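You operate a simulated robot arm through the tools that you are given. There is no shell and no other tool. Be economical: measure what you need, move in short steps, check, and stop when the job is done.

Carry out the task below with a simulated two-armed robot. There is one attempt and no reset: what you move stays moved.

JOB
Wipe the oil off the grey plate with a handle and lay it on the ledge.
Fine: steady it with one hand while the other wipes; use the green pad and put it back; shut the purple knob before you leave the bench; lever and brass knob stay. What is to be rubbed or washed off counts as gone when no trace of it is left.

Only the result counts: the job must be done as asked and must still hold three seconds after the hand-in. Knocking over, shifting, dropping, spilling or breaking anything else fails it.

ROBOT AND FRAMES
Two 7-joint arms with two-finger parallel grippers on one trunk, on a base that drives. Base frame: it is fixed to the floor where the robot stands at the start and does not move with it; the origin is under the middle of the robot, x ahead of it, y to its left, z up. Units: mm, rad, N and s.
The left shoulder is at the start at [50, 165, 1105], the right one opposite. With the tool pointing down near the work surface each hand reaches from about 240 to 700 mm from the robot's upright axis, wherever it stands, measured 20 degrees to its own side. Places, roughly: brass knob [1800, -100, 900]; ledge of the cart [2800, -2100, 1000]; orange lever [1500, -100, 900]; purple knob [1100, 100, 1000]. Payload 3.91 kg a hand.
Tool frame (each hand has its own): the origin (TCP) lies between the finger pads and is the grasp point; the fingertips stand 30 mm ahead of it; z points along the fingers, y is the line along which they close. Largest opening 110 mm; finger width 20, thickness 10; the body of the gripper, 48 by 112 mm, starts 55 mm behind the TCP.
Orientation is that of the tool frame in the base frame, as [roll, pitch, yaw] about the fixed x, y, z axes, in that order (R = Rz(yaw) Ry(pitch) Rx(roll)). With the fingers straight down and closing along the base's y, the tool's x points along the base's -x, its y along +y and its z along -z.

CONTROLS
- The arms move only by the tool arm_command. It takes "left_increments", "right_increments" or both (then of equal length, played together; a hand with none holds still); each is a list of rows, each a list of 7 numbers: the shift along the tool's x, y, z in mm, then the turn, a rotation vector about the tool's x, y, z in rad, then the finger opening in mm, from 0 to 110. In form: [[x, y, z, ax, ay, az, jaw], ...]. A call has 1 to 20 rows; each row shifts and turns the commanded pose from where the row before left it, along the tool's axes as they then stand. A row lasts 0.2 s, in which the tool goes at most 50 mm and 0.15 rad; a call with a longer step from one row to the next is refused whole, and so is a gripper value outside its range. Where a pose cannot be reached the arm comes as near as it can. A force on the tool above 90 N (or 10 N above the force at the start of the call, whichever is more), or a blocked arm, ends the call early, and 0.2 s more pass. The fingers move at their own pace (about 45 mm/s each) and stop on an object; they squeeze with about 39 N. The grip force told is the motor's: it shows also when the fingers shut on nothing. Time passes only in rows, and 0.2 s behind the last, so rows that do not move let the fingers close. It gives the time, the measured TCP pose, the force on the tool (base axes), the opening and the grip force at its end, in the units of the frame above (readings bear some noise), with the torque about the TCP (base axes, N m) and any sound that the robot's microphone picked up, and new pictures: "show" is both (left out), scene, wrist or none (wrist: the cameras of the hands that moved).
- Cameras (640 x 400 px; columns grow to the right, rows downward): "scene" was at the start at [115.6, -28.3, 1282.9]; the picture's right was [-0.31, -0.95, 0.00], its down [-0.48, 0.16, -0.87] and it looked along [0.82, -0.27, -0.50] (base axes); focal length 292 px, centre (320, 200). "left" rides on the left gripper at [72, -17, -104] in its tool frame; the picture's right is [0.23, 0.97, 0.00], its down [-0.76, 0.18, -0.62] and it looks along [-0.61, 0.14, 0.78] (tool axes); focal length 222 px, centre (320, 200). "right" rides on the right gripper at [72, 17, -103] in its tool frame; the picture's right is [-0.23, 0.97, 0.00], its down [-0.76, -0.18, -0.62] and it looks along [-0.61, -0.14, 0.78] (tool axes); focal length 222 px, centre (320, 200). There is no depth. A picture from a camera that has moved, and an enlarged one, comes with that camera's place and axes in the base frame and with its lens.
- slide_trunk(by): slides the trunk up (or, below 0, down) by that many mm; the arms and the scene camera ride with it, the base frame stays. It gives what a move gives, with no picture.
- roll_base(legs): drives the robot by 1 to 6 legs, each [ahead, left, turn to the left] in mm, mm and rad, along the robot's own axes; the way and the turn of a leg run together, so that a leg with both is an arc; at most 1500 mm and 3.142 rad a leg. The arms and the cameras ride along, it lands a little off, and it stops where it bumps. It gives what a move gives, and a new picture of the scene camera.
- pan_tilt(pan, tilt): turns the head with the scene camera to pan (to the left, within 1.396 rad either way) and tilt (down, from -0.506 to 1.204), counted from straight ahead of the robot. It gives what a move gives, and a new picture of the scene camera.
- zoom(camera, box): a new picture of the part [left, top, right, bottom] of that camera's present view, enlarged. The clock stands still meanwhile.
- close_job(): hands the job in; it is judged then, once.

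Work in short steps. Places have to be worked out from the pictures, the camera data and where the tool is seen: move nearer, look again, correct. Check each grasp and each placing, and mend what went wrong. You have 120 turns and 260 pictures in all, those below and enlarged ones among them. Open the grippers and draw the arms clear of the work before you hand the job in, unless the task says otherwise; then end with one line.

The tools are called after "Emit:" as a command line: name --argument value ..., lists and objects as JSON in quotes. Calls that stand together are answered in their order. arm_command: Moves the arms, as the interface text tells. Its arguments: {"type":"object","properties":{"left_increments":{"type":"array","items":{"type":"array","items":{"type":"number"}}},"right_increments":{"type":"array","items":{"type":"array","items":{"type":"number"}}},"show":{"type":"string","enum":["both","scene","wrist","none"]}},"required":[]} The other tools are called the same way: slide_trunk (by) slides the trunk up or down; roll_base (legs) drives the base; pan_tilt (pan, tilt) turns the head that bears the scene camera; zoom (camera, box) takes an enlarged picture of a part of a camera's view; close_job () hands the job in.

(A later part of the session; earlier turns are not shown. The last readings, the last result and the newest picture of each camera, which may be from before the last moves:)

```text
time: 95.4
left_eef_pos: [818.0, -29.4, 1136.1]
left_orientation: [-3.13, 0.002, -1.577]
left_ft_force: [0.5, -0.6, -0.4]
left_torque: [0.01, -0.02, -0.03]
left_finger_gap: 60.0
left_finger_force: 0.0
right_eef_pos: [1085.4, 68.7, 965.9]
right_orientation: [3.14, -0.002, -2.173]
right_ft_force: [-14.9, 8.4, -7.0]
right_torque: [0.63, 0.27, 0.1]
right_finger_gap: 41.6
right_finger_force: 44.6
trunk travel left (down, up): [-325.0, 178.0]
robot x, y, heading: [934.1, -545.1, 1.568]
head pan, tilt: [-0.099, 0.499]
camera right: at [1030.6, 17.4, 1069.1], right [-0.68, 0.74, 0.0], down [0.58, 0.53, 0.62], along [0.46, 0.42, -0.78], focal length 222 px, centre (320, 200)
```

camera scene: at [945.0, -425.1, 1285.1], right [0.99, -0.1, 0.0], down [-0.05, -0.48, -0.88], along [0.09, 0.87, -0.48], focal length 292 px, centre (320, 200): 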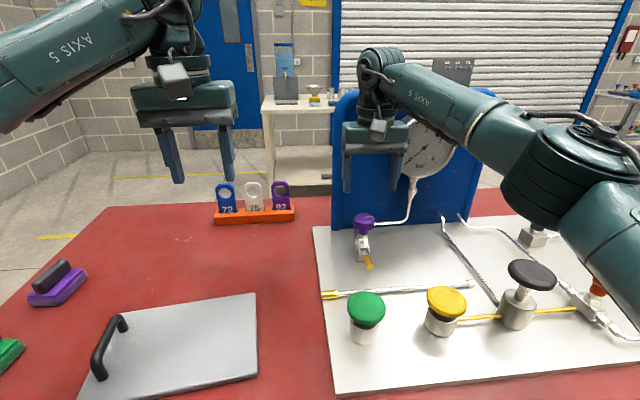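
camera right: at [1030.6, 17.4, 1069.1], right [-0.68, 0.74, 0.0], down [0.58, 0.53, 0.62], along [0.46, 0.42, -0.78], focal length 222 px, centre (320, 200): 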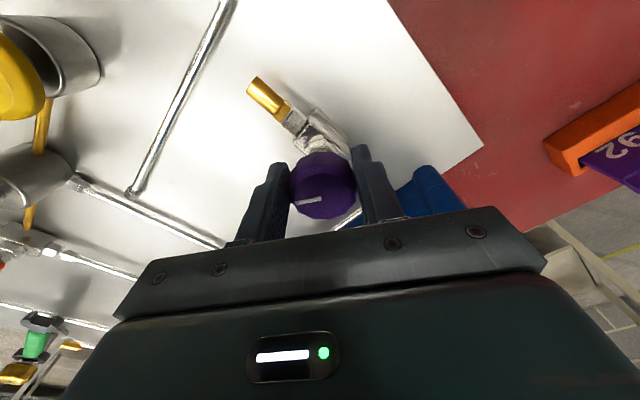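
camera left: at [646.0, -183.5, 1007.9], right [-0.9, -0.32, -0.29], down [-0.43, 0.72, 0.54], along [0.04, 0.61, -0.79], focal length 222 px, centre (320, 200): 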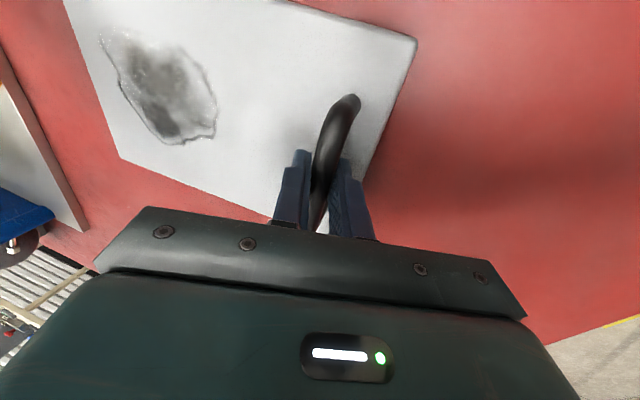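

It turns freely with the hand (mark moves along). I continue clockwise, relieving the side load.

Emit:
arm_command --right_increments '[[0, 2, 0, 0, 0, 0.05, 10], [0, 0, 0, 0, 0, 0.12, 10], [0, 0, 0, 0, 0, 0.12, 10], [0, 0, 0, 0, 0, 0.12, 10], [0, 0, 0, 0, 0, 0.12, 10], [0, 0, 0, 0, 0, 0.12, 10], [0, 0, 0, 0, 0, 0, 10]]' --show "wrist"

```text
time: 97.0
left_eef_pos: [817.5, -28.1, 1136.3]
left_orientation: [-3.128, 0.0, -1.577]
left_ft_force: [-0.3, 0.7, 0.3]
left_torque: [0.01, 0.03, -0.01]
left_finger_gap: 60.1
left_finger_force: 0.2
right_eef_pos: [1081.2, 71.4, 966.3]
right_orientation: [3.135, 0.0, -2.822]
right_ft_force: [-25.6, 21.0, -2.8]
right_torque: [0.01, 0.61, 0.18]
right_finger_gap: 41.5
right_finger_force: 45.3
trunk travel left (down, up): [-325.0, 178.0]
robot x, y, heading: [934.0, -545.9, 1.565]
head pan, tilt: [-0.099, 0.499]
camera right: at [1008.6, 64.0, 1069.1], right [-0.09, 1.0, 0.01], down [0.78, 0.07, 0.62], along [0.62, 0.06, -0.78], focal length 222 px, centre (320, 200)
```

right: 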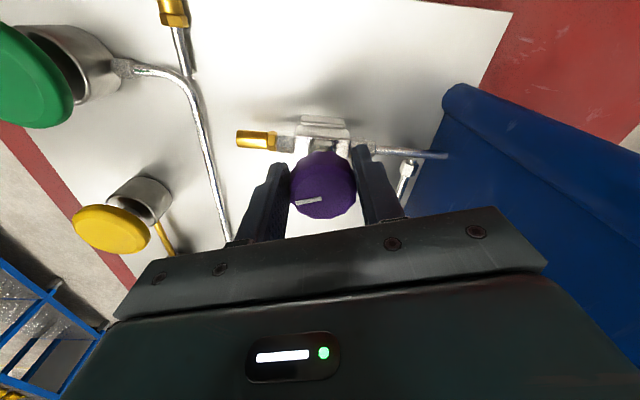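

The side load shows the knob centre is nearer (1088,74). I correct the hand by (-5,+4) mm and keep turning.

Emit:
arm_command --right_increments '[[3.5, 5.4, 0, 0, 0, 0, 10], [0, 0.8, 0, 0, 0, 0.12, 10], [0, 0.8, 0, 0, 0, 0.12, 10], [0, 0.8, 0, 0, 0, 0.12, 10], [0, 0.8, 0, 0, 0, 0.12, 10], [0, 0, 0, 0, 0, 0, 10]]' --show "wrist"

```text
time: 98.4
left_eef_pos: [819.6, -30.8, 1136.9]
left_orientation: [-3.13, 0.003, -1.579]
left_ft_force: [0.6, -1.4, 0.4]
left_torque: [0.0, -0.05, 0.01]
left_finger_gap: 59.8
left_finger_force: 0.1
right_eef_pos: [1081.8, 75.6, 967.2]
right_orientation: [3.139, 0.003, 2.975]
right_ft_force: [-4.9, 1.3, 4.2]
right_torque: [-0.26, 0.15, -0.08]
right_finger_gap: 41.5
right_finger_force: 45.0
trunk travel left (down, up): [-325.0, 178.0]
robot x, y, heading: [935.4, -543.5, 1.568]
head pan, tilt: [-0.099, 0.499]
camera right: at [1013.2, 103.5, 1068.9], right [0.38, 0.92, 0.0], down [0.72, -0.3, 0.62], along [0.58, -0.24, -0.78], focal length 222 px, centre (320, 200)
```

right: 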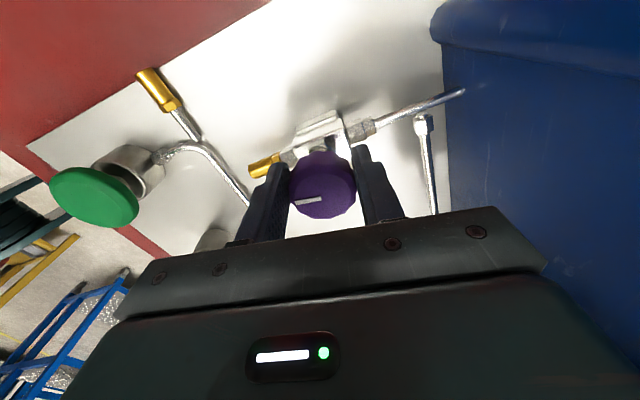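

Load is small and the mark still follows; no stop yet after 1.73 rad. I continue 0.6 rad.

Emit:
arm_command --right_increments '[[0, 0.8, 0, 0, 0, 0.12, 10], [0, 0.8, 0, 0, 0, 0.12, 10], [0, 0.8, 0, 0, 0, 0.12, 10], [0, 0.8, 0, 0, 0, 0.12, 10], [0, 0.8, 0, 0, 0, 0.12, 10], [0, 0, 0, 0, 0, 0, 10]]'

```text
time: 99.8
left_eef_pos: [820.7, -30.0, 1137.3]
left_orientation: [-3.131, 0.001, -1.579]
left_ft_force: [-0.7, -0.1, -0.3]
left_torque: [-0.01, 0.02, 0.02]
left_finger_gap: 60.0
left_finger_force: 0.0
right_eef_pos: [1083.5, 80.4, 966.9]
right_orientation: [3.141, 0.001, 2.377]
right_ft_force: [4.0, 4.6, 4.5]
right_torque: [-0.38, -0.84, -0.04]
right_finger_gap: 41.3
right_finger_force: 44.9
trunk travel left (down, up): [-325.0, 178.0]
robot x, y, heading: [937.4, -543.1, 1.57]
head pan, tilt: [-0.099, 0.499]
camera scene: at [945.2, -425.8, 1285.3], right [0.99, -0.1, 0.0], down [-0.05, -0.48, -0.88], along [0.09, 0.87, -0.48], focal length 292 px, centre (320, 200)
camera right: at [1043.5, 141.3, 1069.0], right [0.84, 0.54, 0.0], down [0.42, -0.66, 0.62], along [0.34, -0.52, -0.78], focal length 222 px, centre (320, 200)
```

scene: 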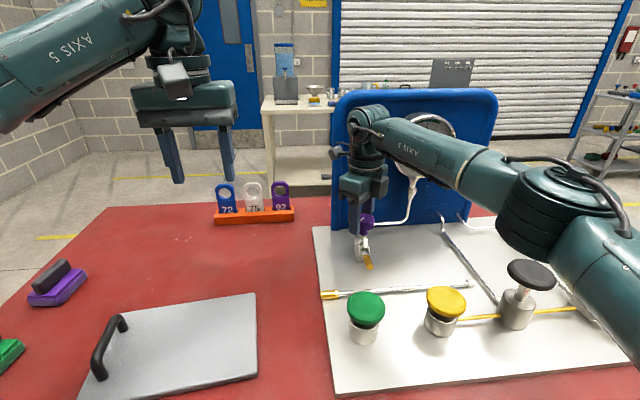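
right: 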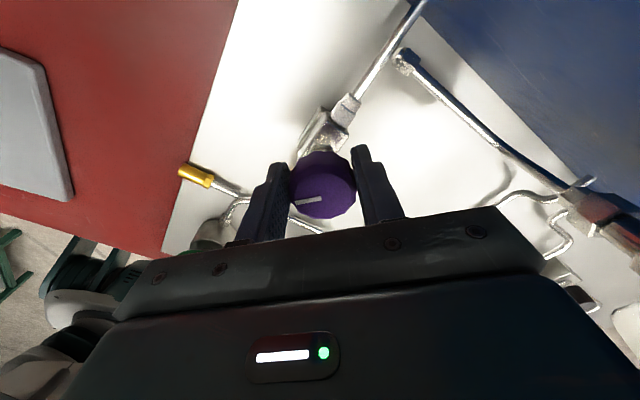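

2.33 rad without a stop; the hand's camera is nearing the panel. I release, rise above the knob, and turn the hand back for another bite.

Emit:
arm_command --right_increments '[[0, 0, 0, 0, 0, 0, 70], [0, 0, 0, 0, 0, 0, 70], [0, 0, 0, 0, 0, 0, 70], [0, 0, -20, 0, 0, 0, 70], [0, 0, -20, 0, 0, 0, 70], [0, 0, 0, 0, 0, 0, 70]]' --show "none"

Emit:
arm_command --right_increments '[[0, 0, 0, 0, 0, -0.15, 70], [0, 0, 0, 0, 0, -0.15, 70], [0, 0, 0, 0, 0, -0.15, 70], [0, 0, 0, 0, 0, -0.15, 70], [0, 0, 0, 0, 0, -0.15, 70], [0, 0, 0, 0, 0, -0.15, 70], [0, 0, 0, 0, 0, -0.15, 70], [0, 0, 0, 0, 0, -0.15, 70], [0, 0, 0, 0, 0, -0.15, 70], [0, 0, 0, 0, 0, -0.15, 70], [0, 0, 0, 0, 0, -0.15, 70], [0, 0, 0, 0, 0, -0.15, 70], [0, 0, 0, 0, 0, -0.15, 70], [0, 0, 0, 0, 0, -0.15, 70], [0, 0, 0, 0, 0, -0.15, 70], [0, 0, 0, 0, 0, -0.15, 70], [0, 0, 0, 0, 0, -0.15, 70], [0, 0, 0, 0, 0, 0, 70]]'

```text
time: 101.2
left_eef_pos: [820.1, -29.5, 1136.1]
left_orientation: [-3.132, 0.003, -1.58]
left_ft_force: [0.6, 0.4, 0.6]
left_torque: [0.04, 0.02, 0.0]
left_finger_gap: 60.0
left_finger_force: 0.0
right_eef_pos: [1082.1, 78.1, 1006.4]
right_orientation: [3.142, 0.0, 2.379]
right_ft_force: [0.3, 0.1, 0.2]
right_torque: [-0.02, -0.02, -0.02]
right_finger_gap: 70.0
right_finger_force: 0.0
trunk travel left (down, up): [-325.0, 178.0]
robot x, y, heading: [934.3, -547.8, 1.564]
head pan, tilt: [-0.099, 0.499]
```

```text
time: 105.0
left_eef_pos: [820.0, -29.8, 1138.9]
left_orientation: [-3.129, 0.001, -1.579]
left_ft_force: [0.6, 0.1, -0.2]
left_torque: [-0.04, 0.0, 0.02]
left_finger_gap: 60.1
left_finger_force: 0.0
right_eef_pos: [1081.1, 78.3, 1008.0]
right_orientation: [3.141, 0.001, -1.353]
right_ft_force: [1.1, -0.4, 0.1]
right_torque: [0.02, 0.01, 0.02]
right_finger_gap: 69.9
right_finger_force: 0.0
trunk travel left (down, up): [-325.0, 178.0]
robot x, y, heading: [932.4, -549.7, 1.565]
head pan, tilt: [-0.099, 0.499]
camera scene: at [944.9, -426.0, 1285.3], right [0.99, -0.1, 0.0], down [-0.05, -0.48, -0.88], along [0.09, 0.87, -0.48], focal length 292 px, centre (320, 200)
camera right: at [1081.8, 3.8, 1109.7], right [-1.0, 0.01, 0.0], down [0.01, 0.78, 0.62], along [0.01, 0.62, -0.78], focal length 222 px, centre (320, 200)
```

scene: 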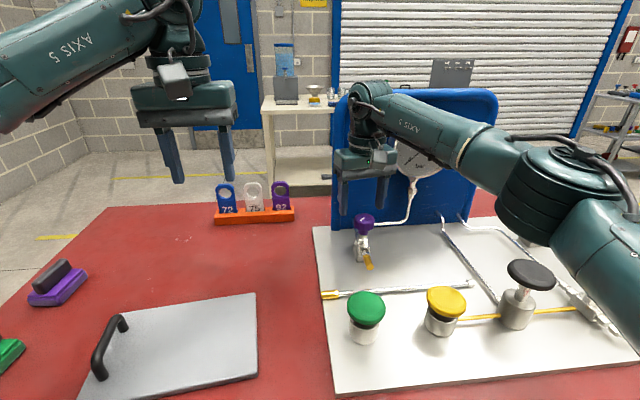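
right: 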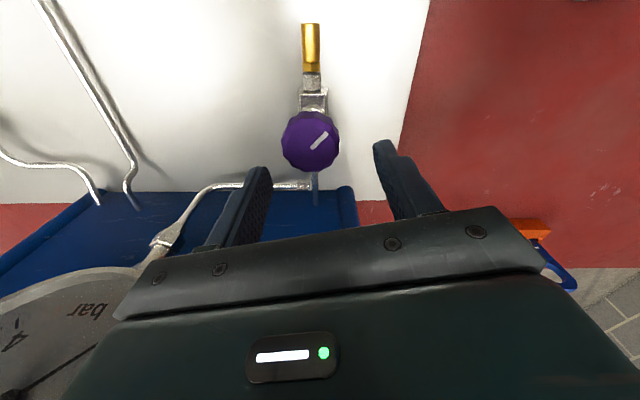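

The mark has moved about 133° clockwise. I re-centre at (1088,75), descend and grip again.

Emit:
arm_command --right_increments '[[4.5, -6.6, 0, 0, 0, 0, 70], [0, 0, 20, 0, 0, 0, 70], [0, 0, 20, 0, 0, 0, 70], [0, 0, 1, 0, 0, 0, 70], [0, 0, 0, 0, 0, 0, 30], [0, 0, 0, 0, 0, 0, 10], [0, 0, 0, 0, 0, 0, 10], [0, 0, 0, 0, 0, 0, 10]]' --show "none"

Emit:
arm_command --right_increments '[[0, 0, 0, 0, 0, 0.12, 10], [0, 0, 0, 0, 0, 0.12, 10], [0, 0, 0, 0, 0, 0.12, 10], [0, 0, 0, 0, 0, 0.12, 10], [0, 0, 0, 0, 0, 0.12, 10], [0, 0, 0, 0, 0, 0, 10]]' --show "wrist"

```text
time: 106.8
left_eef_pos: [820.1, -30.5, 1136.6]
left_orientation: [-3.129, 0.002, -1.577]
left_ft_force: [-0.5, 0.4, -0.2]
left_torque: [0.01, 0.0, 0.01]
left_finger_gap: 60.0
left_finger_force: 0.0
right_eef_pos: [1088.2, 75.0, 964.9]
right_orientation: [3.14, 0.0, -1.353]
right_ft_force: [-7.0, -2.7, -3.1]
right_torque: [0.27, 0.21, 0.01]
right_finger_gap: 41.2
right_finger_force: 44.8
trunk travel left (down, up): [-325.0, 178.0]
robot x, y, heading: [932.2, -548.0, 1.565]
head pan, tilt: [-0.099, 0.499]
```

```text
time: 108.2
left_eef_pos: [820.0, -30.4, 1137.3]
left_orientation: [-3.129, 0.001, -1.58]
left_ft_force: [0.0, 0.7, 0.2]
left_torque: [-0.01, -0.03, -0.03]
left_finger_gap: 60.1
left_finger_force: 0.0
right_eef_pos: [1089.5, 75.8, 963.9]
right_orientation: [-3.14, 0.0, -1.958]
right_ft_force: [-6.2, -0.8, -4.7]
right_torque: [0.25, 0.14, -0.07]
right_finger_gap: 41.2
right_finger_force: 45.2
trunk travel left (down, up): [-325.0, 178.0]
robot x, y, heading: [936.3, -546.0, 1.567]
head pan, tilt: [-0.099, 0.499]
camera right: at [1046.9, 14.7, 1067.5], right [-0.82, 0.58, 0.0], down [0.45, 0.64, 0.62], along [0.36, 0.51, -0.78], focal length 222 px, centre (320, 200)
```

right: 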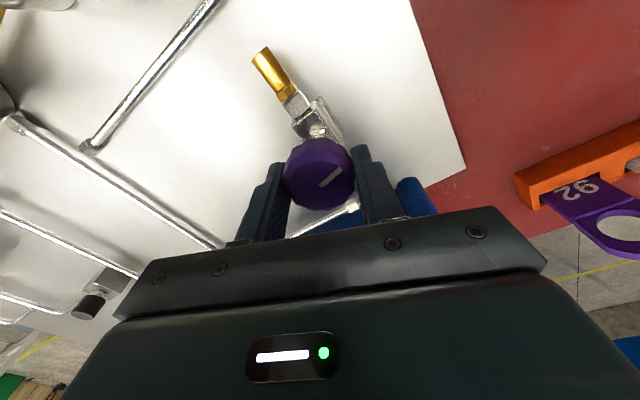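

Well centred and turning. I continue another 1.3 rad.

Emit:
arm_command --right_increments '[[0, 0, 0, 0, 0, 0.12, 10], [0, 0, 0, 0, 0, 0.12, 10], [0, 0, 0, 0, 0, 0.12, 10], [0, 0, 0, 0, 0, 0.12, 10], [0, 0, 0, 0, 0, 0.12, 10], [0, 0, 0, 0, 0, 0.12, 10], [0, 0, 0, 0, 0, 0.12, 10], [0, 0, 0, 0, 0, 0.12, 10], [0, 0, 0, 0, 0, 0.12, 10], [0, 0, 0, 0, 0, 0.12, 10], [0, 0, 0, 0, 0, 0.12, 10], [0, 0, 0, 0, 0, 0, 10]]' --show "wrist"

```text
time: 110.8
left_eef_pos: [820.6, -31.2, 1137.2]
left_orientation: [-3.132, 0.002, -1.579]
left_ft_force: [-0.1, 0.3, 0.1]
left_torque: [0.04, 0.01, -0.02]
left_finger_gap: 59.9
left_finger_force: 0.0
right_eef_pos: [1090.8, 73.3, 966.2]
right_orientation: [-3.141, 0.0, 3.006]
right_ft_force: [3.3, -11.7, -2.6]
right_torque: [-0.44, -0.1, 0.42]
right_finger_gap: 41.2
right_finger_force: 44.7
trunk travel left (down, up): [-325.0, 178.0]
robot x, y, heading: [937.8, -547.0, 1.567]
head pan, tilt: [-0.099, 0.499]
camera right: at [1021.0, 100.4, 1069.1], right [0.36, 0.93, 0.0], down [0.73, -0.28, 0.62], along [0.58, -0.22, -0.78], focal length 222 px, centre (320, 200)
```

right: 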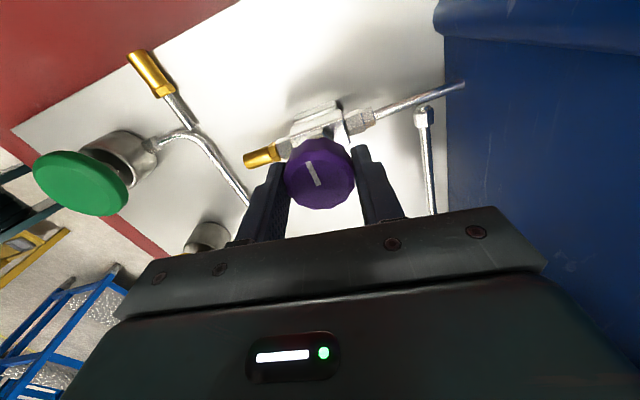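

The mark has shifted relative to the fingers and torque rose to 0.42 N m: it seems to have met the stop and the fingers slipped. I zoom in.

Emit:
zoom --camera "right" --box '[250, 110, 400, 230]'

Emit:
arm_command --right_increments '[[0, 0, 0, 0, 0, 0.12, 10], [0, 0, 0, 0, 0, 0.12, 10], [0, 0, 0, 0, 0, 0.12, 10], [0, 0, 0, 0, 0, 0, 10]]' --show "none"

Emit:
zoom --camera "right" --box '[250, 110, 400, 230]'

```text
3.33 times, centred on (325, 170) of right
camera zoom: at [1021.0, 100.4, 1069.1], right [0.36, 0.93, 0.0], down [0.73, -0.28, 0.62], along [0.58, -0.22, -0.78], focal length 740 px, centre (303, 300)
```

zoom: 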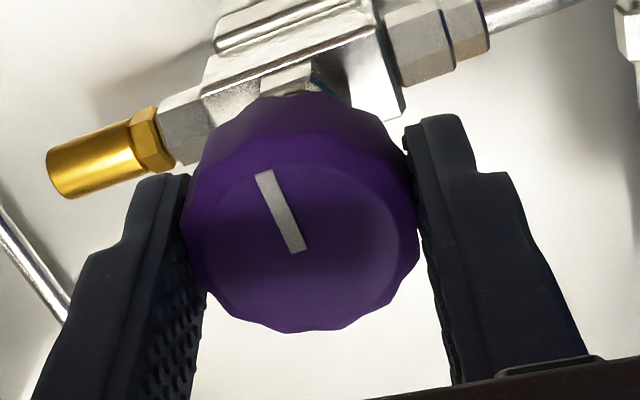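

```text
time: 111.8
left_eef_pos: [820.8, -29.9, 1138.0]
left_orientation: [-3.133, 0.003, -1.579]
left_ft_force: [-0.4, -0.1, 0.3]
left_torque: [-0.03, -0.01, -0.03]
left_finger_gap: 59.9
left_finger_force: 0.0
right_eef_pos: [1087.6, 74.9, 966.0]
right_orientation: [3.141, -0.002, 2.647]
right_ft_force: [-2.8, -13.1, 1.1]
right_torque: [-0.28, 0.09, 0.8]
right_finger_gap: 41.3
right_finger_force: 45.1
trunk travel left (down, up): [-325.0, 178.0]
robot x, y, heading: [937.1, -544.9, 1.571]
head pan, tilt: [-0.099, 0.499]
```

```text
3.33 times, centred on (325, 170) of right
camera zoom: at [1033.4, 123.1, 1069.7], right [0.66, 0.75, 0.0], down [0.59, -0.52, 0.62], along [0.47, -0.41, -0.78], focal length 740 px, centre (303, 300)
```

zoom: 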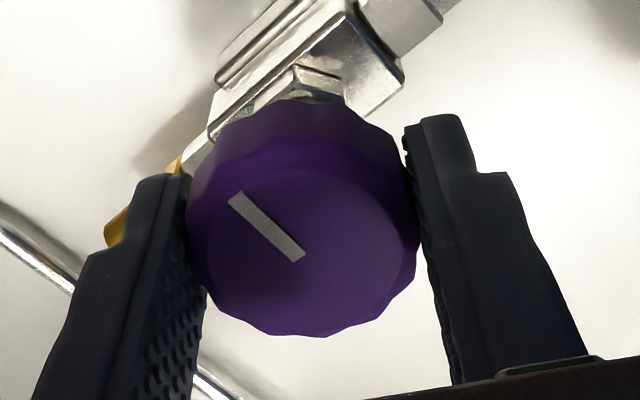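

The knob stays put while the fingers slip at 0.8 N m: it is on its clockwise stop, i.e. shut. I release straight, rise, and check the mark.

Emit:
arm_command --right_increments '[[0, 0, 0, 0, 0, 0, 70], [0, 0, 0, 0, 0, 0, 70], [0, 0, 0, 0, 0, 0, 70], [0, 0, -20, 0, 0, 0, 70], [0, 0, -30, 0, 0, 0, 70], [0, 0, -40, 0, 0, 0, 70], [0, 0, -40, 0, 0, -0.1, 70], [0, 0, 0, 0, 0, -0.15, 70], [0, 0, 0, 0, 0, -0.15, 70], [0, 0, 0, 0, 0, -0.15, 70], [0, 0, 0, 0, 0, -0.15, 70], [0, 0, 0, 0, 0, -0.15, 70], [0, 0, 0, 0, 0, -0.15, 70], [0, 0, 0, 0, 0, -0.15, 70], [0, 0, 0, 0, 0, -0.15, 70], [0, 0, 0, 0, 0, -0.15, 70], [0, 0, 0, 0, 0, -0.15, 70], [0, 0, 0, 0, 0, -0.15, 70], [0, 0, 0, 0, 0, -0.15, 70], [0, 0, 0, 0, 0, -0.15, 70]]'

```text
time: 116.0
left_eef_pos: [819.6, -29.5, 1137.0]
left_orientation: [-3.13, 0.002, -1.581]
left_ft_force: [-0.4, -1.0, 0.6]
left_torque: [-0.03, -0.01, -0.02]
left_finger_gap: 60.0
left_finger_force: 0.0
right_eef_pos: [1090.3, 76.3, 1096.0]
right_orientation: [3.14, 0.001, -1.585]
right_ft_force: [0.6, -0.7, -0.1]
right_torque: [-0.01, 0.03, -0.01]
right_finger_gap: 69.8
right_finger_force: 0.0
trunk travel left (down, up): [-325.0, 178.0]
robot x, y, heading: [938.7, -545.0, 1.566]
head pan, tilt: [-0.099, 0.499]
camera scene: at [944.9, -426.0, 1285.3], right [0.99, -0.1, 0.0], down [-0.05, -0.48, -0.88], along [0.09, 0.87, -0.48], focal length 292 px, centre (320, 200)
camera right: at [1072.5, 3.0, 1198.8], right [-0.97, 0.24, 0.0], down [0.19, 0.76, 0.62], along [0.15, 0.61, -0.78], focal length 222 px, centre (320, 200)
```

scene: 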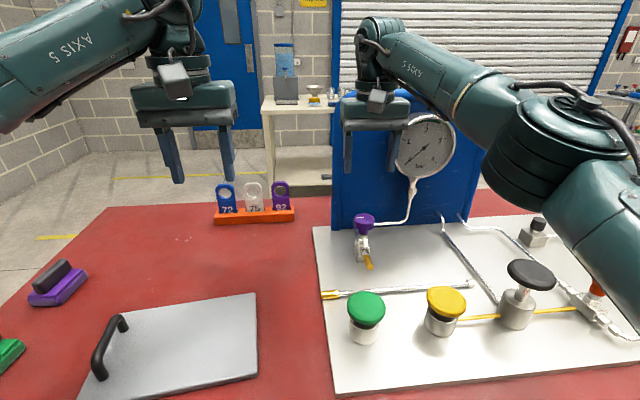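
right: 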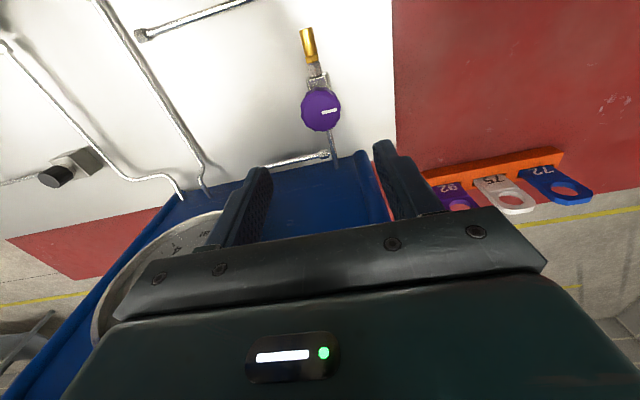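

The mark points −x now, at the stop, with nothing else disturbed. Before choosing how to carry the plate I look at the cart's ledge: back off and turn right with empty hands.

Emit:
roll_base --legs '[[-420, 0, 0], [0, 0, -1.9]]'

Emit:
pan_tilt --pan -0.35 --tilt 0.15

```text
time: 123.2
left_eef_pos: [1454.6, -1044.5, 1137.5]
left_orientation: [-3.13, 0.002, 2.773]
left_ft_force: [0.2, 0.5, -0.8]
left_torque: [-0.01, -0.04, 0.0]
left_finger_gap: 60.0
left_finger_force: 0.1
right_eef_pos: [1459.3, -1335.5, 1095.5]
right_orientation: [3.141, 0.0, 2.763]
right_ft_force: [-0.8, 0.6, -0.5]
right_torque: [0.04, -0.02, -0.04]
right_finger_gap: 70.1
right_finger_force: 0.1
trunk travel left (down, up): [-325.0, 178.0]
robot x, y, heading: [931.0, -968.5, -0.364]
head pan, tilt: [-0.099, 0.499]
camera scene: at [1042.3, -1022.4, 1285.3], right [-0.45, -0.89, 0.0], down [-0.43, 0.21, -0.88], along [0.79, -0.39, -0.48], focal length 292 px, centre (320, 200)
```

scene: 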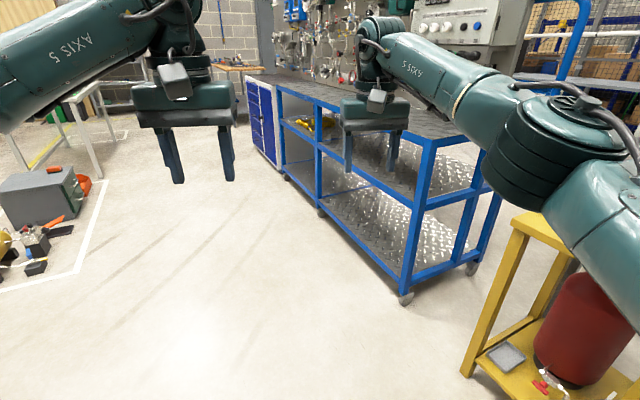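

```text
time: 124.1
left_eef_pos: [1455.6, -1045.6, 1137.2]
left_orientation: [-3.132, 0.003, 2.773]
left_ft_force: [0.3, 0.6, -1.5]
left_torque: [0.0, 0.0, 0.04]
left_finger_gap: 60.2
left_finger_force: 0.0
right_eef_pos: [1459.8, -1334.3, 1096.1]
right_orientation: [3.141, -0.001, 2.765]
right_ft_force: [-0.3, 0.7, 1.1]
right_torque: [0.0, -0.01, -0.01]
right_finger_gap: 69.8
right_finger_force: 0.1
trunk travel left (down, up): [-325.0, 178.0]
robot x, y, heading: [932.6, -968.3, -0.363]
head pan, tilt: [-0.351, 0.15]
camera scene: at [1031.0, -1042.4, 1317.6], right [-0.65, -0.76, 0.0], down [-0.11, 0.1, -0.99], along [0.75, -0.65, -0.15], focal length 292 px, centre (320, 200)
```

scene: 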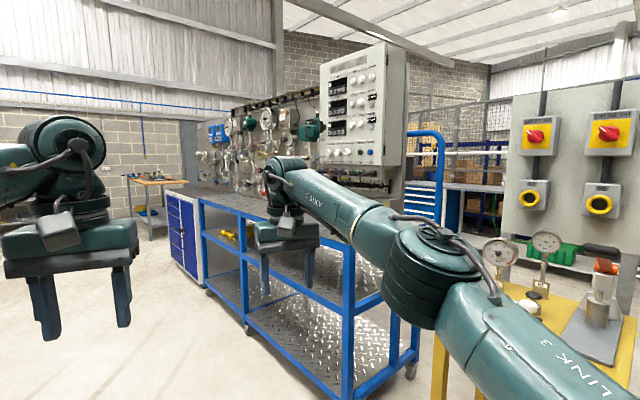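

The ledge point falls on the blue cart, whose front edge runs near y≈−1870. I drive there, facing −y, to look at the ledge closely.

Emit:
roll_base --legs '[[0, 0, -1.207], [0, 900, 0], [150, 900, 0]]'

Emit:
pan_tilt --pan 0.0 --tilt 0.4

```text
time: 143.3
left_eef_pos: [2852.5, -1644.4, 1138.4]
left_orientation: [-3.13, 0.002, 1.552]
left_ft_force: [0.3, 0.1, -0.4]
left_torque: [0.05, 0.01, 0.03]
left_finger_gap: 59.9
left_finger_force: 0.2
right_eef_pos: [2581.7, -1747.7, 1095.9]
right_orientation: [3.141, 0.001, 1.543]
right_ft_force: [-0.3, -0.4, 0.1]
right_torque: [-0.04, 0.01, 0.05]
right_finger_gap: 70.0
right_finger_force: 0.1
trunk travel left (down, up): [-325.0, 178.0]
robot x, y, heading: [2744.6, -1129.0, -1.585]
head pan, tilt: [-0.351, 0.15]
camera scene: at [2710.2, -1245.0, 1317.7], right [-0.93, 0.36, 0.0], down [0.05, 0.14, -0.99], along [-0.35, -0.92, -0.15], focal length 292 px, centre (320, 200)
```

scene: 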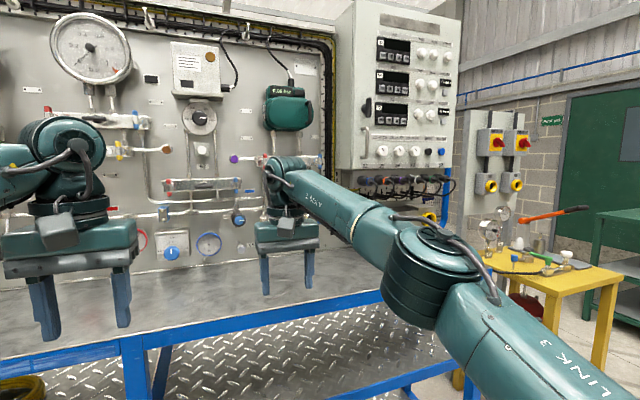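

```text
time: 144.1
left_eef_pos: [2853.3, -1645.5, 1137.5]
left_orientation: [-3.13, 0.002, 1.552]
left_ft_force: [0.6, 0.2, 0.1]
left_torque: [0.03, -0.02, -0.03]
left_finger_gap: 60.0
left_finger_force: 0.0
right_eef_pos: [2582.0, -1747.8, 1096.6]
right_orientation: [3.141, 0.0, 1.543]
right_ft_force: [0.2, -0.5, -0.7]
right_torque: [0.02, 0.03, 0.0]
right_finger_gap: 69.7
right_finger_force: 0.1
trunk travel left (down, up): [-325.0, 178.0]
robot x, y, heading: [2742.8, -1130.6, -1.588]
head pan, tilt: [0.0, 0.4]
camera scene: at [2741.8, -1251.0, 1294.5], right [-1.0, 0.02, 0.0], down [0.01, 0.39, -0.92], along [-0.01, -0.92, -0.39], focal length 292 px, centre (320, 200)
```

scene: 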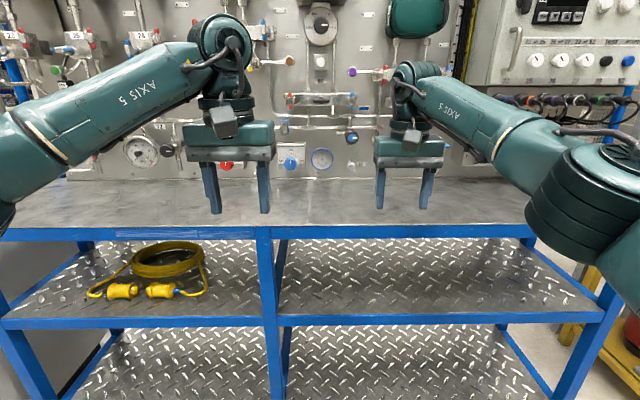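

The ledge is the cart's broad, clear top shelf in front of the panel. I take wrist views to triangulate its height.

Emit:
zoom --camera "right" --box '[0, 0, 640, 400]'

Emit:
zoom --camera "scene" --box '[180, 150, 460, 270]'

```text
1.00 times, centred on (320, 200) of right (not enlarged: the box is as wide or as high as the picture)
camera zoom: at [2601.2, -1676.0, 1198.8], right [0.97, -0.25, 0.0], down [-0.2, -0.76, 0.62], along [-0.16, -0.6, -0.78], focal length 222 px, centre (320, 200)
```

zoom: 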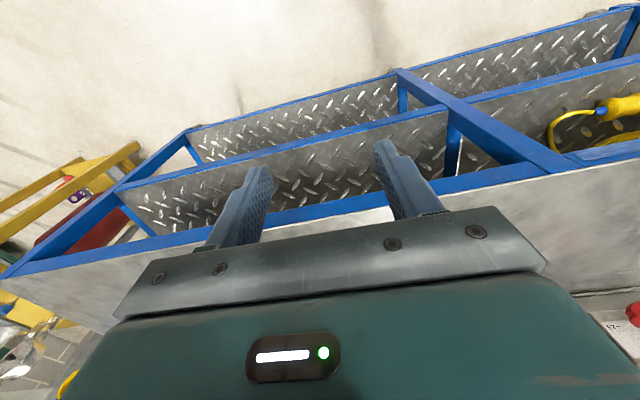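

```text
2.29 times, centred on (320, 210) of scene
camera zoom: at [2741.8, -1251.0, 1294.5], right [-1.0, 0.02, 0.0], down [0.01, 0.39, -0.92], along [-0.01, -0.92, -0.39], focal length 667 px, centre (320, 177)
```

zoom: 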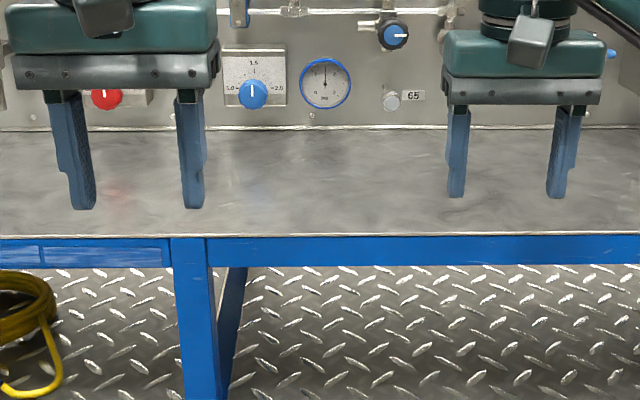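

The ledge top is at z≈949, spanning y −1899 to −2258. I go back to the bench for the plate.

Emit:
roll_base --legs '[[0, -1015, 0], [0, -1010, 0.01], [0, 0, 3.14], [450, 0, 0]]'

Emit:
pan_tilt --pan 0.0 --tilt 0.75

```text
time: 171.7
left_eef_pos: [649.7, -106.9, 1137.5]
left_orientation: [-3.13, 0.003, -1.612]
left_ft_force: [0.5, 0.5, -0.9]
left_torque: [0.0, 0.01, -0.04]
left_finger_gap: 60.1
left_finger_force: 0.1
right_eef_pos: [922.7, -10.0, 1095.5]
right_orientation: [-3.141, 0.001, -1.621]
right_ft_force: [0.4, 0.7, 0.9]
right_torque: [-0.02, 0.0, 0.01]
right_finger_gap: 70.1
right_finger_force: 0.1
trunk travel left (down, up): [-325.0, 178.0]
robot x, y, heading: [748.1, -625.3, 1.528]
head pan, tilt: [0.0, 0.4]
camera scene: at [752.0, -504.0, 1294.3], right [1.0, -0.04, 0.0], down [-0.01, -0.39, -0.92], along [0.03, 0.92, -0.39], focal length 292 px, centre (320, 200)
```

scene: 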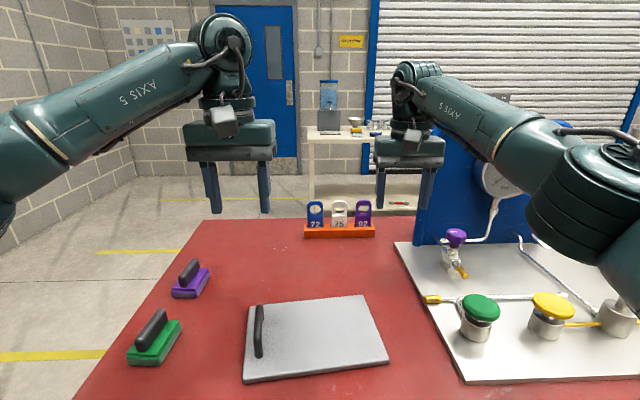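

```text
time: 172.5
left_eef_pos: [650.5, -107.5, 1137.8]
left_orientation: [-3.132, 0.004, -1.613]
left_ft_force: [0.3, 0.7, 0.3]
left_torque: [0.02, 0.04, -0.01]
left_finger_gap: 59.7
left_finger_force: 0.1
right_eef_pos: [922.0, -11.9, 1096.2]
right_orientation: [3.141, 0.001, -1.622]
right_ft_force: [0.2, 0.4, 0.4]
right_torque: [0.05, 0.0, 0.03]
right_finger_gap: 70.1
right_finger_force: 0.0
trunk travel left (down, up): [-325.0, 178.0]
robot x, y, heading: [748.1, -624.5, 1.531]
head pan, tilt: [0.0, 0.75]
camera scene: at [751.7, -514.2, 1263.4], right [1.0, -0.04, 0.0], down [-0.03, -0.68, -0.73], along [0.03, 0.73, -0.68], focal length 292 px, centre (320, 200)
```

scene: 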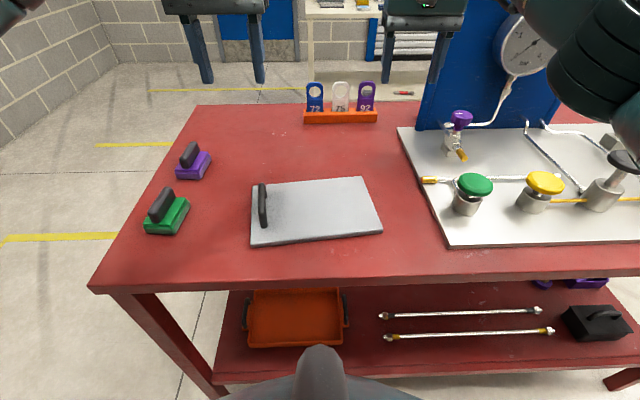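

The plate lies as left: bar centre expected at (659,−112), yaw ≈+0.1. I retract the right hand to the right and bring the left hand above the handle, upright this time.

Emit:
arm_command --left_increments '[[4, -9, 0, 0, 0, -0.07, 45], [0, 0, 30, 0, 0, -0.07, 45], [0, 0, 40, 0, 0, 0, 45], [0, 0, 40, 0, 0, 0, 45], [0, 0, 30, 0, 0, 0, 45], [0, 0, 0, 0, 0, 0, 45]]' --right_increments '[[37, -21.5, -8, 0, 0, 0, 70], [37, -21.5, -8, 0, 0, 0, 70], [37, -21.5, -8, 0, 0, 0, 70], [37, -21.5, -8, 0, 0, 0, 70], [37, -21.5, -8, 0, 0, 0, 70], [0, 0, 0, 0, 0, 0, 70]]'

Emit:
zoom --camera "scene" --box '[200, 90, 400, 250]'

```text
time: 173.9
left_eef_pos: [660.7, -111.0, 996.8]
left_orientation: [-3.132, 0.002, -1.471]
left_ft_force: [0.9, 0.4, -0.9]
left_torque: [0.01, 0.01, 0.02]
left_finger_gap: 45.2
left_finger_force: 0.0
right_eef_pos: [1021.8, -200.3, 1136.5]
right_orientation: [3.141, 0.002, -1.623]
right_ft_force: [0.4, 0.5, -0.2]
right_torque: [0.02, 0.02, 0.0]
right_finger_gap: 70.1
right_finger_force: 0.1
trunk travel left (down, up): [-325.0, 178.0]
robot x, y, heading: [749.3, -625.6, 1.535]
head pan, tilt: [0.0, 0.75]
camera scene: at [751.5, -514.0, 1263.3], right [1.0, -0.04, 0.0], down [-0.03, -0.68, -0.73], along [0.03, 0.73, -0.68], focal length 292 px, centre (320, 200)
camera right: at [1001.2, -271.6, 1238.8], right [-0.96, 0.28, 0.0], down [0.22, 0.75, 0.62], along [0.17, 0.6, -0.78], focal length 222 px, centre (320, 200)
camera left: at [682.7, -179.9, 1099.8], right [-0.95, -0.32, -0.01], down [-0.26, 0.74, 0.62], along [-0.19, 0.59, -0.78], focal length 222 px, centre (320, 200)
```

scene: 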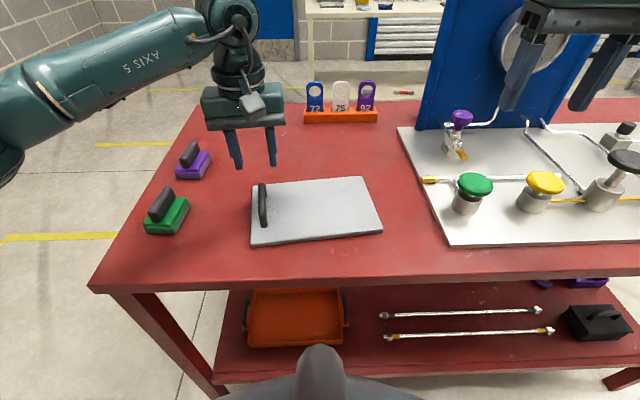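
right: 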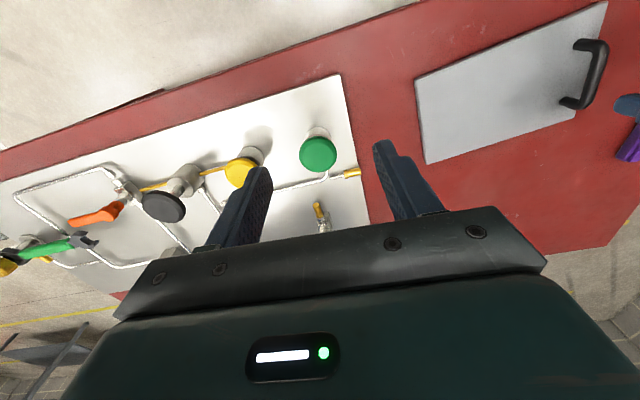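
left: 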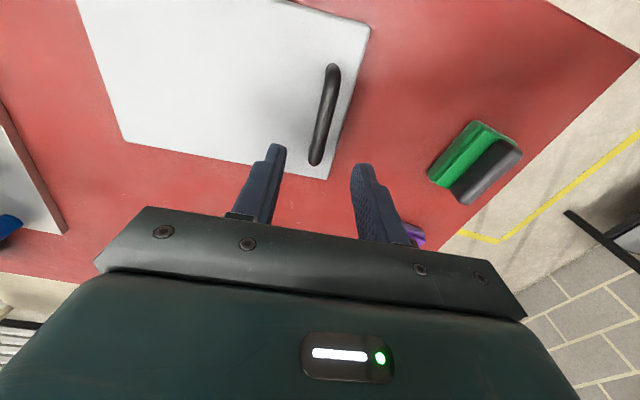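

```text
2.50 times, centred on (300, 170) of scene
camera zoom: at [751.5, -514.0, 1263.3], right [1.0, -0.04, 0.0], down [-0.03, -0.68, -0.73], along [0.03, 0.73, -0.68], focal length 730 px, centre (370, 275)
```

zoom: 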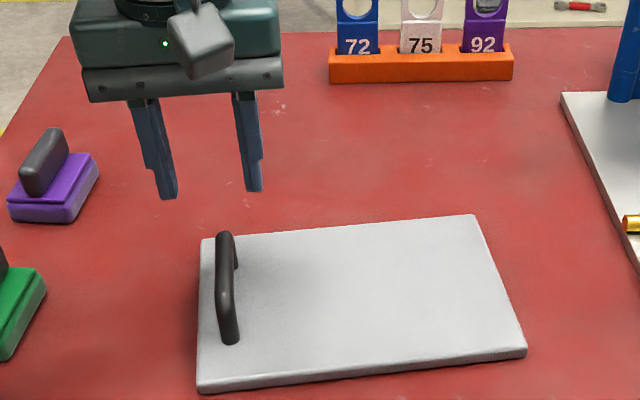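

The bar centre checks at (659,−114). I descend to z≈900 and close.

Emit:
arm_command --left_increments '[[3, 1, 30, 0, 0, 0, 45], [0, 0, 30, 0, 0, 0, 45], [0, 0, 25, 0, 0, 0, 45], [0, 0, 12, 0, 0, 0, 45], [0, 0, 0, 0, 0, 0, 10], [0, 0, 0, 0, 0, 0, 0], [0, 0, 0, 0, 0, 0, 0], [0, 0, 0, 0, 0, 0, 0]]' --show "wrist"

Emit:
zoom --camera "scene" --box '[200, 90, 400, 250]'

```text
time: 175.7
left_eef_pos: [661.4, -114.5, 899.6]
left_orientation: [-3.13, 0.002, -1.474]
left_ft_force: [-0.1, 0.3, 0.2]
left_torque: [0.09, 0.01, 0.12]
left_finger_gap: 13.3
left_finger_force: 39.1
right_eef_pos: [1021.2, -199.6, 1136.3]
right_orientation: [-3.141, -0.001, -1.622]
right_ft_force: [-0.3, -0.2, -0.2]
right_torque: [-0.03, -0.01, 0.02]
right_finger_gap: 70.1
right_finger_force: 0.0
trunk travel left (down, up): [-325.0, 178.0]
robot x, y, heading: [749.9, -631.9, 1.532]
head pan, tilt: [0.0, 0.75]
camera left: at [684.9, -183.9, 1003.3], right [-0.95, -0.32, -0.01], down [-0.26, 0.74, 0.62], along [-0.19, 0.59, -0.78], focal length 222 px, centre (320, 200)
```

left: 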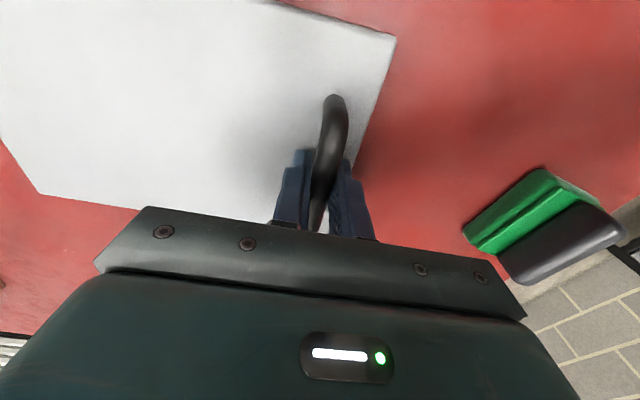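

```text
2.50 times, centred on (300, 170) of scene
camera zoom: at [751.6, -514.0, 1263.3], right [1.0, -0.04, 0.0], down [-0.03, -0.68, -0.73], along [0.03, 0.73, -0.68], focal length 730 px, centre (370, 275)
```

zoom: 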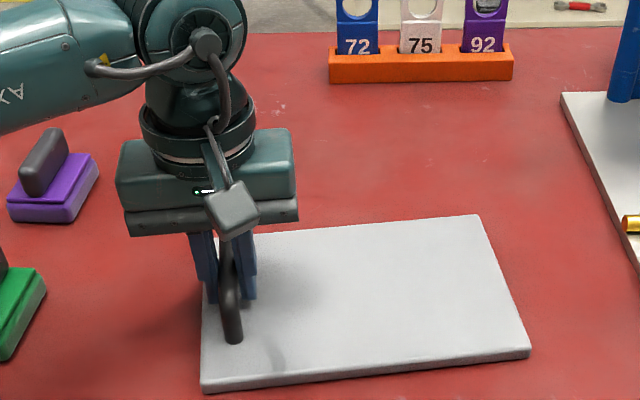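

Gripped (13.3). I raise 25 mm slowly to test the lift and read the weight.

Emit:
arm_command --left_increments '[[0, 0, -5, 0, 0, 0, 0], [0, 0, -6, 0, 0, 0, 0], [0, 0, -7, 0, 0, 0, 0], [0, 0, -7, 0, 0, 0, 0], [0, 0, 0, 0, 0, 0, 0]]' --show "none"

Emit:
zoom --camera "scene" --box '[200, 90, 400, 250]'

```text
time: 176.9
left_eef_pos: [659.3, -114.2, 926.0]
left_orientation: [-3.128, 0.001, -1.473]
left_ft_force: [-0.4, -0.1, -3.1]
left_torque: [-0.05, 0.08, 0.0]
left_finger_gap: 12.9
left_finger_force: 39.4
right_eef_pos: [1022.3, -199.1, 1135.2]
right_orientation: [-3.14, 0.0, -1.622]
right_ft_force: [0.2, 0.4, 0.4]
right_torque: [-0.04, -0.01, -0.02]
right_finger_gap: 70.1
right_finger_force: 0.1
trunk travel left (down, up): [-325.0, 178.0]
robot x, y, heading: [746.9, -625.1, 1.535]
head pan, tilt: [0.0, 0.75]
```

```text
2.50 times, centred on (300, 170) of scene
camera zoom: at [751.7, -514.0, 1263.3], right [1.0, -0.04, 0.0], down [-0.03, -0.68, -0.73], along [0.03, 0.73, -0.68], focal length 730 px, centre (370, 275)
```

zoom: 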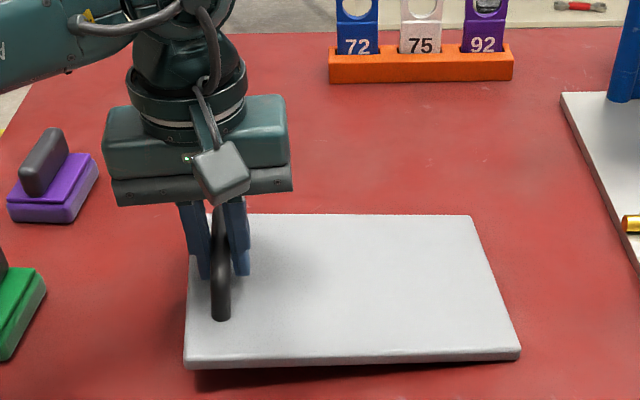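

The share is only ~3 N, so the plate is light (~0.6 kg) and its far end pivots on the table. I lift on slowly, letting it swing down about the bar.

Emit:
arm_command --left_increments '[[0, -4, -18, 0, 0, 0, 0], [0, -6, -20, 0, 0, 0, 0], [0, -8, -20, 0, 0, 0, 0], [0, -10, -20, 0, 0, 0, 0], [0, -12, -20, 0, 0, 0, 0], [0, -12, -20, 0, 0, 0, 0], [0, -12, -18, 0, 0, 0, 0], [0, 0, 0, 0, 0, 0, 0]]'

```text
time: 178.7
left_eef_pos: [722.1, -107.9, 1061.1]
left_orientation: [-3.132, 0.001, -1.474]
left_ft_force: [0.9, 0.0, -2.4]
left_torque: [-0.02, 0.21, -0.01]
left_finger_gap: 13.2
left_finger_force: 38.9
right_eef_pos: [1020.9, -199.3, 1136.0]
right_orientation: [3.139, 0.002, -1.622]
right_ft_force: [0.2, -0.6, 0.0]
right_torque: [0.03, 0.01, 0.01]
right_finger_gap: 69.9
right_finger_force: 0.1
trunk travel left (down, up): [-325.0, 178.0]
robot x, y, heading: [749.2, -625.8, 1.535]
head pan, tilt: [0.0, 0.75]
camera scene: at [751.6, -513.9, 1263.3], right [1.0, -0.04, 0.0], down [-0.03, -0.68, -0.73], along [0.03, 0.73, -0.68], focal length 292 px, centre (320, 200)
camera left: at [745.7, -178.1, 1164.2], right [-0.95, -0.32, -0.01], down [-0.26, 0.74, 0.62], along [-0.19, 0.59, -0.78], focal length 222 px, centre (320, 200)
```

scene: 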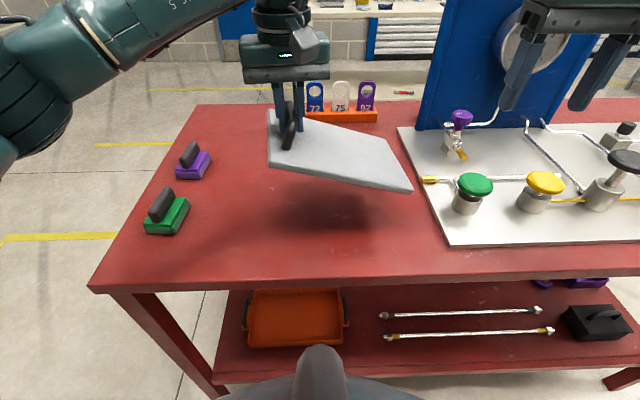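
left: 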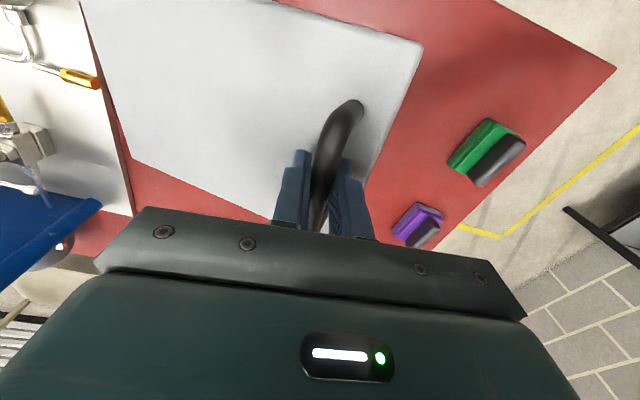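

Friction holds it only slightly drooped. I raise another 110 mm straight up and back the base away from the bench.

Emit:
arm_command --left_increments '[[0, 0, -20, 0, 0, 0, 0], [0, 0, -22, 0, 0, 0, 0], [0, 0, -22, 0, 0, 0, 0], [0, 0, -22, 0, 0, 0, 0], [0, 0, -20, 0, 0, 0, 0], [0, 0, 0, 0, 0, 0, 0]]' --show "none"

Emit:
roll_base --legs '[[-450, 0, 0]]'

```text
time: 180.1
left_eef_pos: [719.7, -108.0, 1168.2]
left_orientation: [-3.131, 0.001, -1.473]
left_ft_force: [-0.8, -0.7, -2.3]
left_torque: [0.0, 0.21, -0.02]
left_finger_gap: 13.4
left_finger_force: 38.9
right_eef_pos: [1021.6, -199.4, 1135.4]
right_orientation: [3.141, 0.001, -1.62]
right_ft_force: [0.1, -0.4, -0.4]
right_torque: [-0.01, 0.03, 0.0]
right_finger_gap: 69.8
right_finger_force: 0.0
trunk travel left (down, up): [-325.0, 178.0]
robot x, y, heading: [745.7, -626.2, 1.535]
head pan, tilt: [0.0, 0.75]
```

```text
time: 182.8
left_eef_pos: [703.7, -552.3, 1167.8]
left_orientation: [-3.131, 0.001, -1.477]
left_ft_force: [0.8, -0.2, -3.0]
left_torque: [-0.03, 0.21, 0.03]
left_finger_gap: 13.3
left_finger_force: 38.8
right_eef_pos: [1004.8, -644.6, 1135.9]
right_orientation: [-3.141, 0.0, -1.625]
right_ft_force: [-0.6, -0.1, 0.0]
right_torque: [0.01, 0.01, 0.01]
right_finger_gap: 70.3
right_finger_force: 0.0
trunk travel left (down, up): [-325.0, 178.0]
robot x, y, heading: [729.8, -1069.5, 1.53]
head pan, tilt: [0.0, 0.75]
camera scene: at [734.6, -958.4, 1263.3], right [1.0, -0.04, 0.0], down [-0.03, -0.68, -0.73], along [0.03, 0.73, -0.68], focal length 292 px, centre (320, 200)
```

scene: 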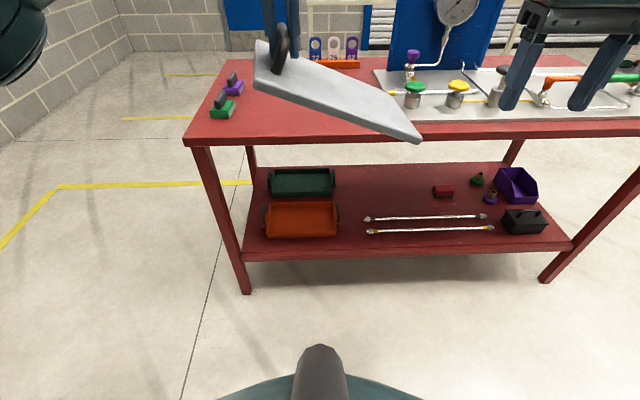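

The plate droops ~30° but is firmly held. I turn around and drive to the cart, staying well off it first.

Emit:
roll_base --legs '[[0, 0, -3.1], [0, 1020, 0], [0, 1000, 0]]'

Emit:
pan_tilt --pan 0.1 --tilt 0.6

```text
time: 208.0
left_eef_pos: [2757.5, -1677.9, 1167.2]
left_orientation: [-3.131, 0.0, 1.67]
left_ft_force: [-0.6, -0.2, -2.6]
left_torque: [0.04, -0.13, 0.0]
left_finger_gap: 13.1
left_finger_force: 39.6
right_eef_pos: [2455.5, -1587.1, 1135.6]
right_orientation: [3.142, 0.0, 1.521]
right_ft_force: [0.1, -0.1, 0.4]
right_torque: [-0.01, 0.01, 0.0]
right_finger_gap: 70.0
right_finger_force: 0.0
trunk travel left (down, up): [-325.0, 178.0]
robot x, y, heading: [2730.0, -1158.2, -1.609]
head pan, tilt: [0.0, 0.75]
camera scene: at [2725.8, -1272.1, 1263.3], right [-1.0, 0.04, 0.0], down [0.02, 0.68, -0.73], along [-0.03, -0.73, -0.68], focal length 292 px, centre (320, 200)
```

scene: 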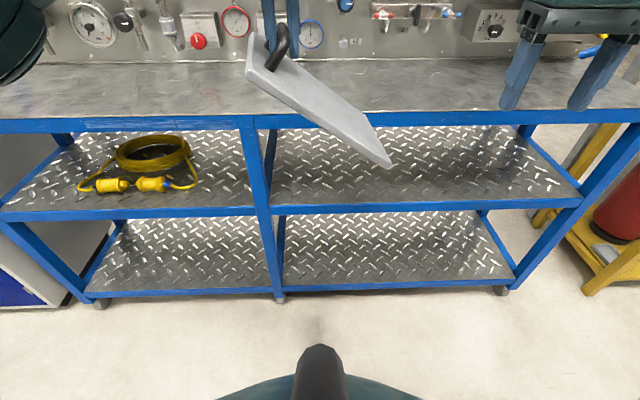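

```text
time: 208.7
left_eef_pos: [2756.6, -1677.7, 1167.5]
left_orientation: [-3.131, -0.001, 1.67]
left_ft_force: [0.3, -0.6, -3.0]
left_torque: [0.06, -0.13, -0.03]
left_finger_gap: 13.3
left_finger_force: 38.5
right_eef_pos: [2456.9, -1586.2, 1135.2]
right_orientation: [-3.14, 0.0, 1.522]
right_ft_force: [0.7, -0.2, -0.3]
right_torque: [0.01, 0.0, 0.0]
right_finger_gap: 69.9
right_finger_force: 0.0
trunk travel left (down, up): [-325.0, 178.0]
robot x, y, heading: [2728.1, -1162.6, -1.607]
head pan, tilt: [0.099, 0.6]
camera scene: at [2734.3, -1277.5, 1276.1], right [-1.0, -0.06, 0.0], down [-0.04, 0.56, -0.82], along [0.05, -0.82, -0.57], focal length 292 px, centre (320, 200)
```

scene: 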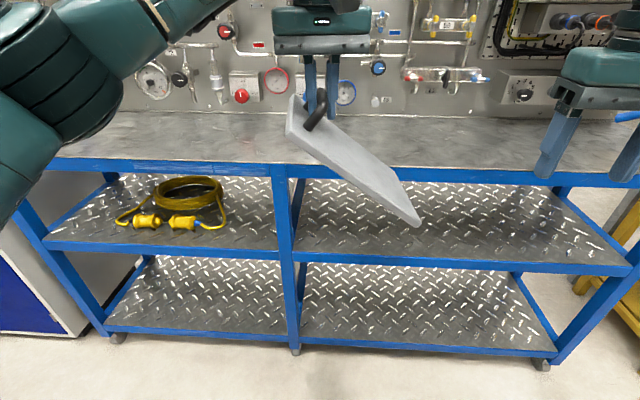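

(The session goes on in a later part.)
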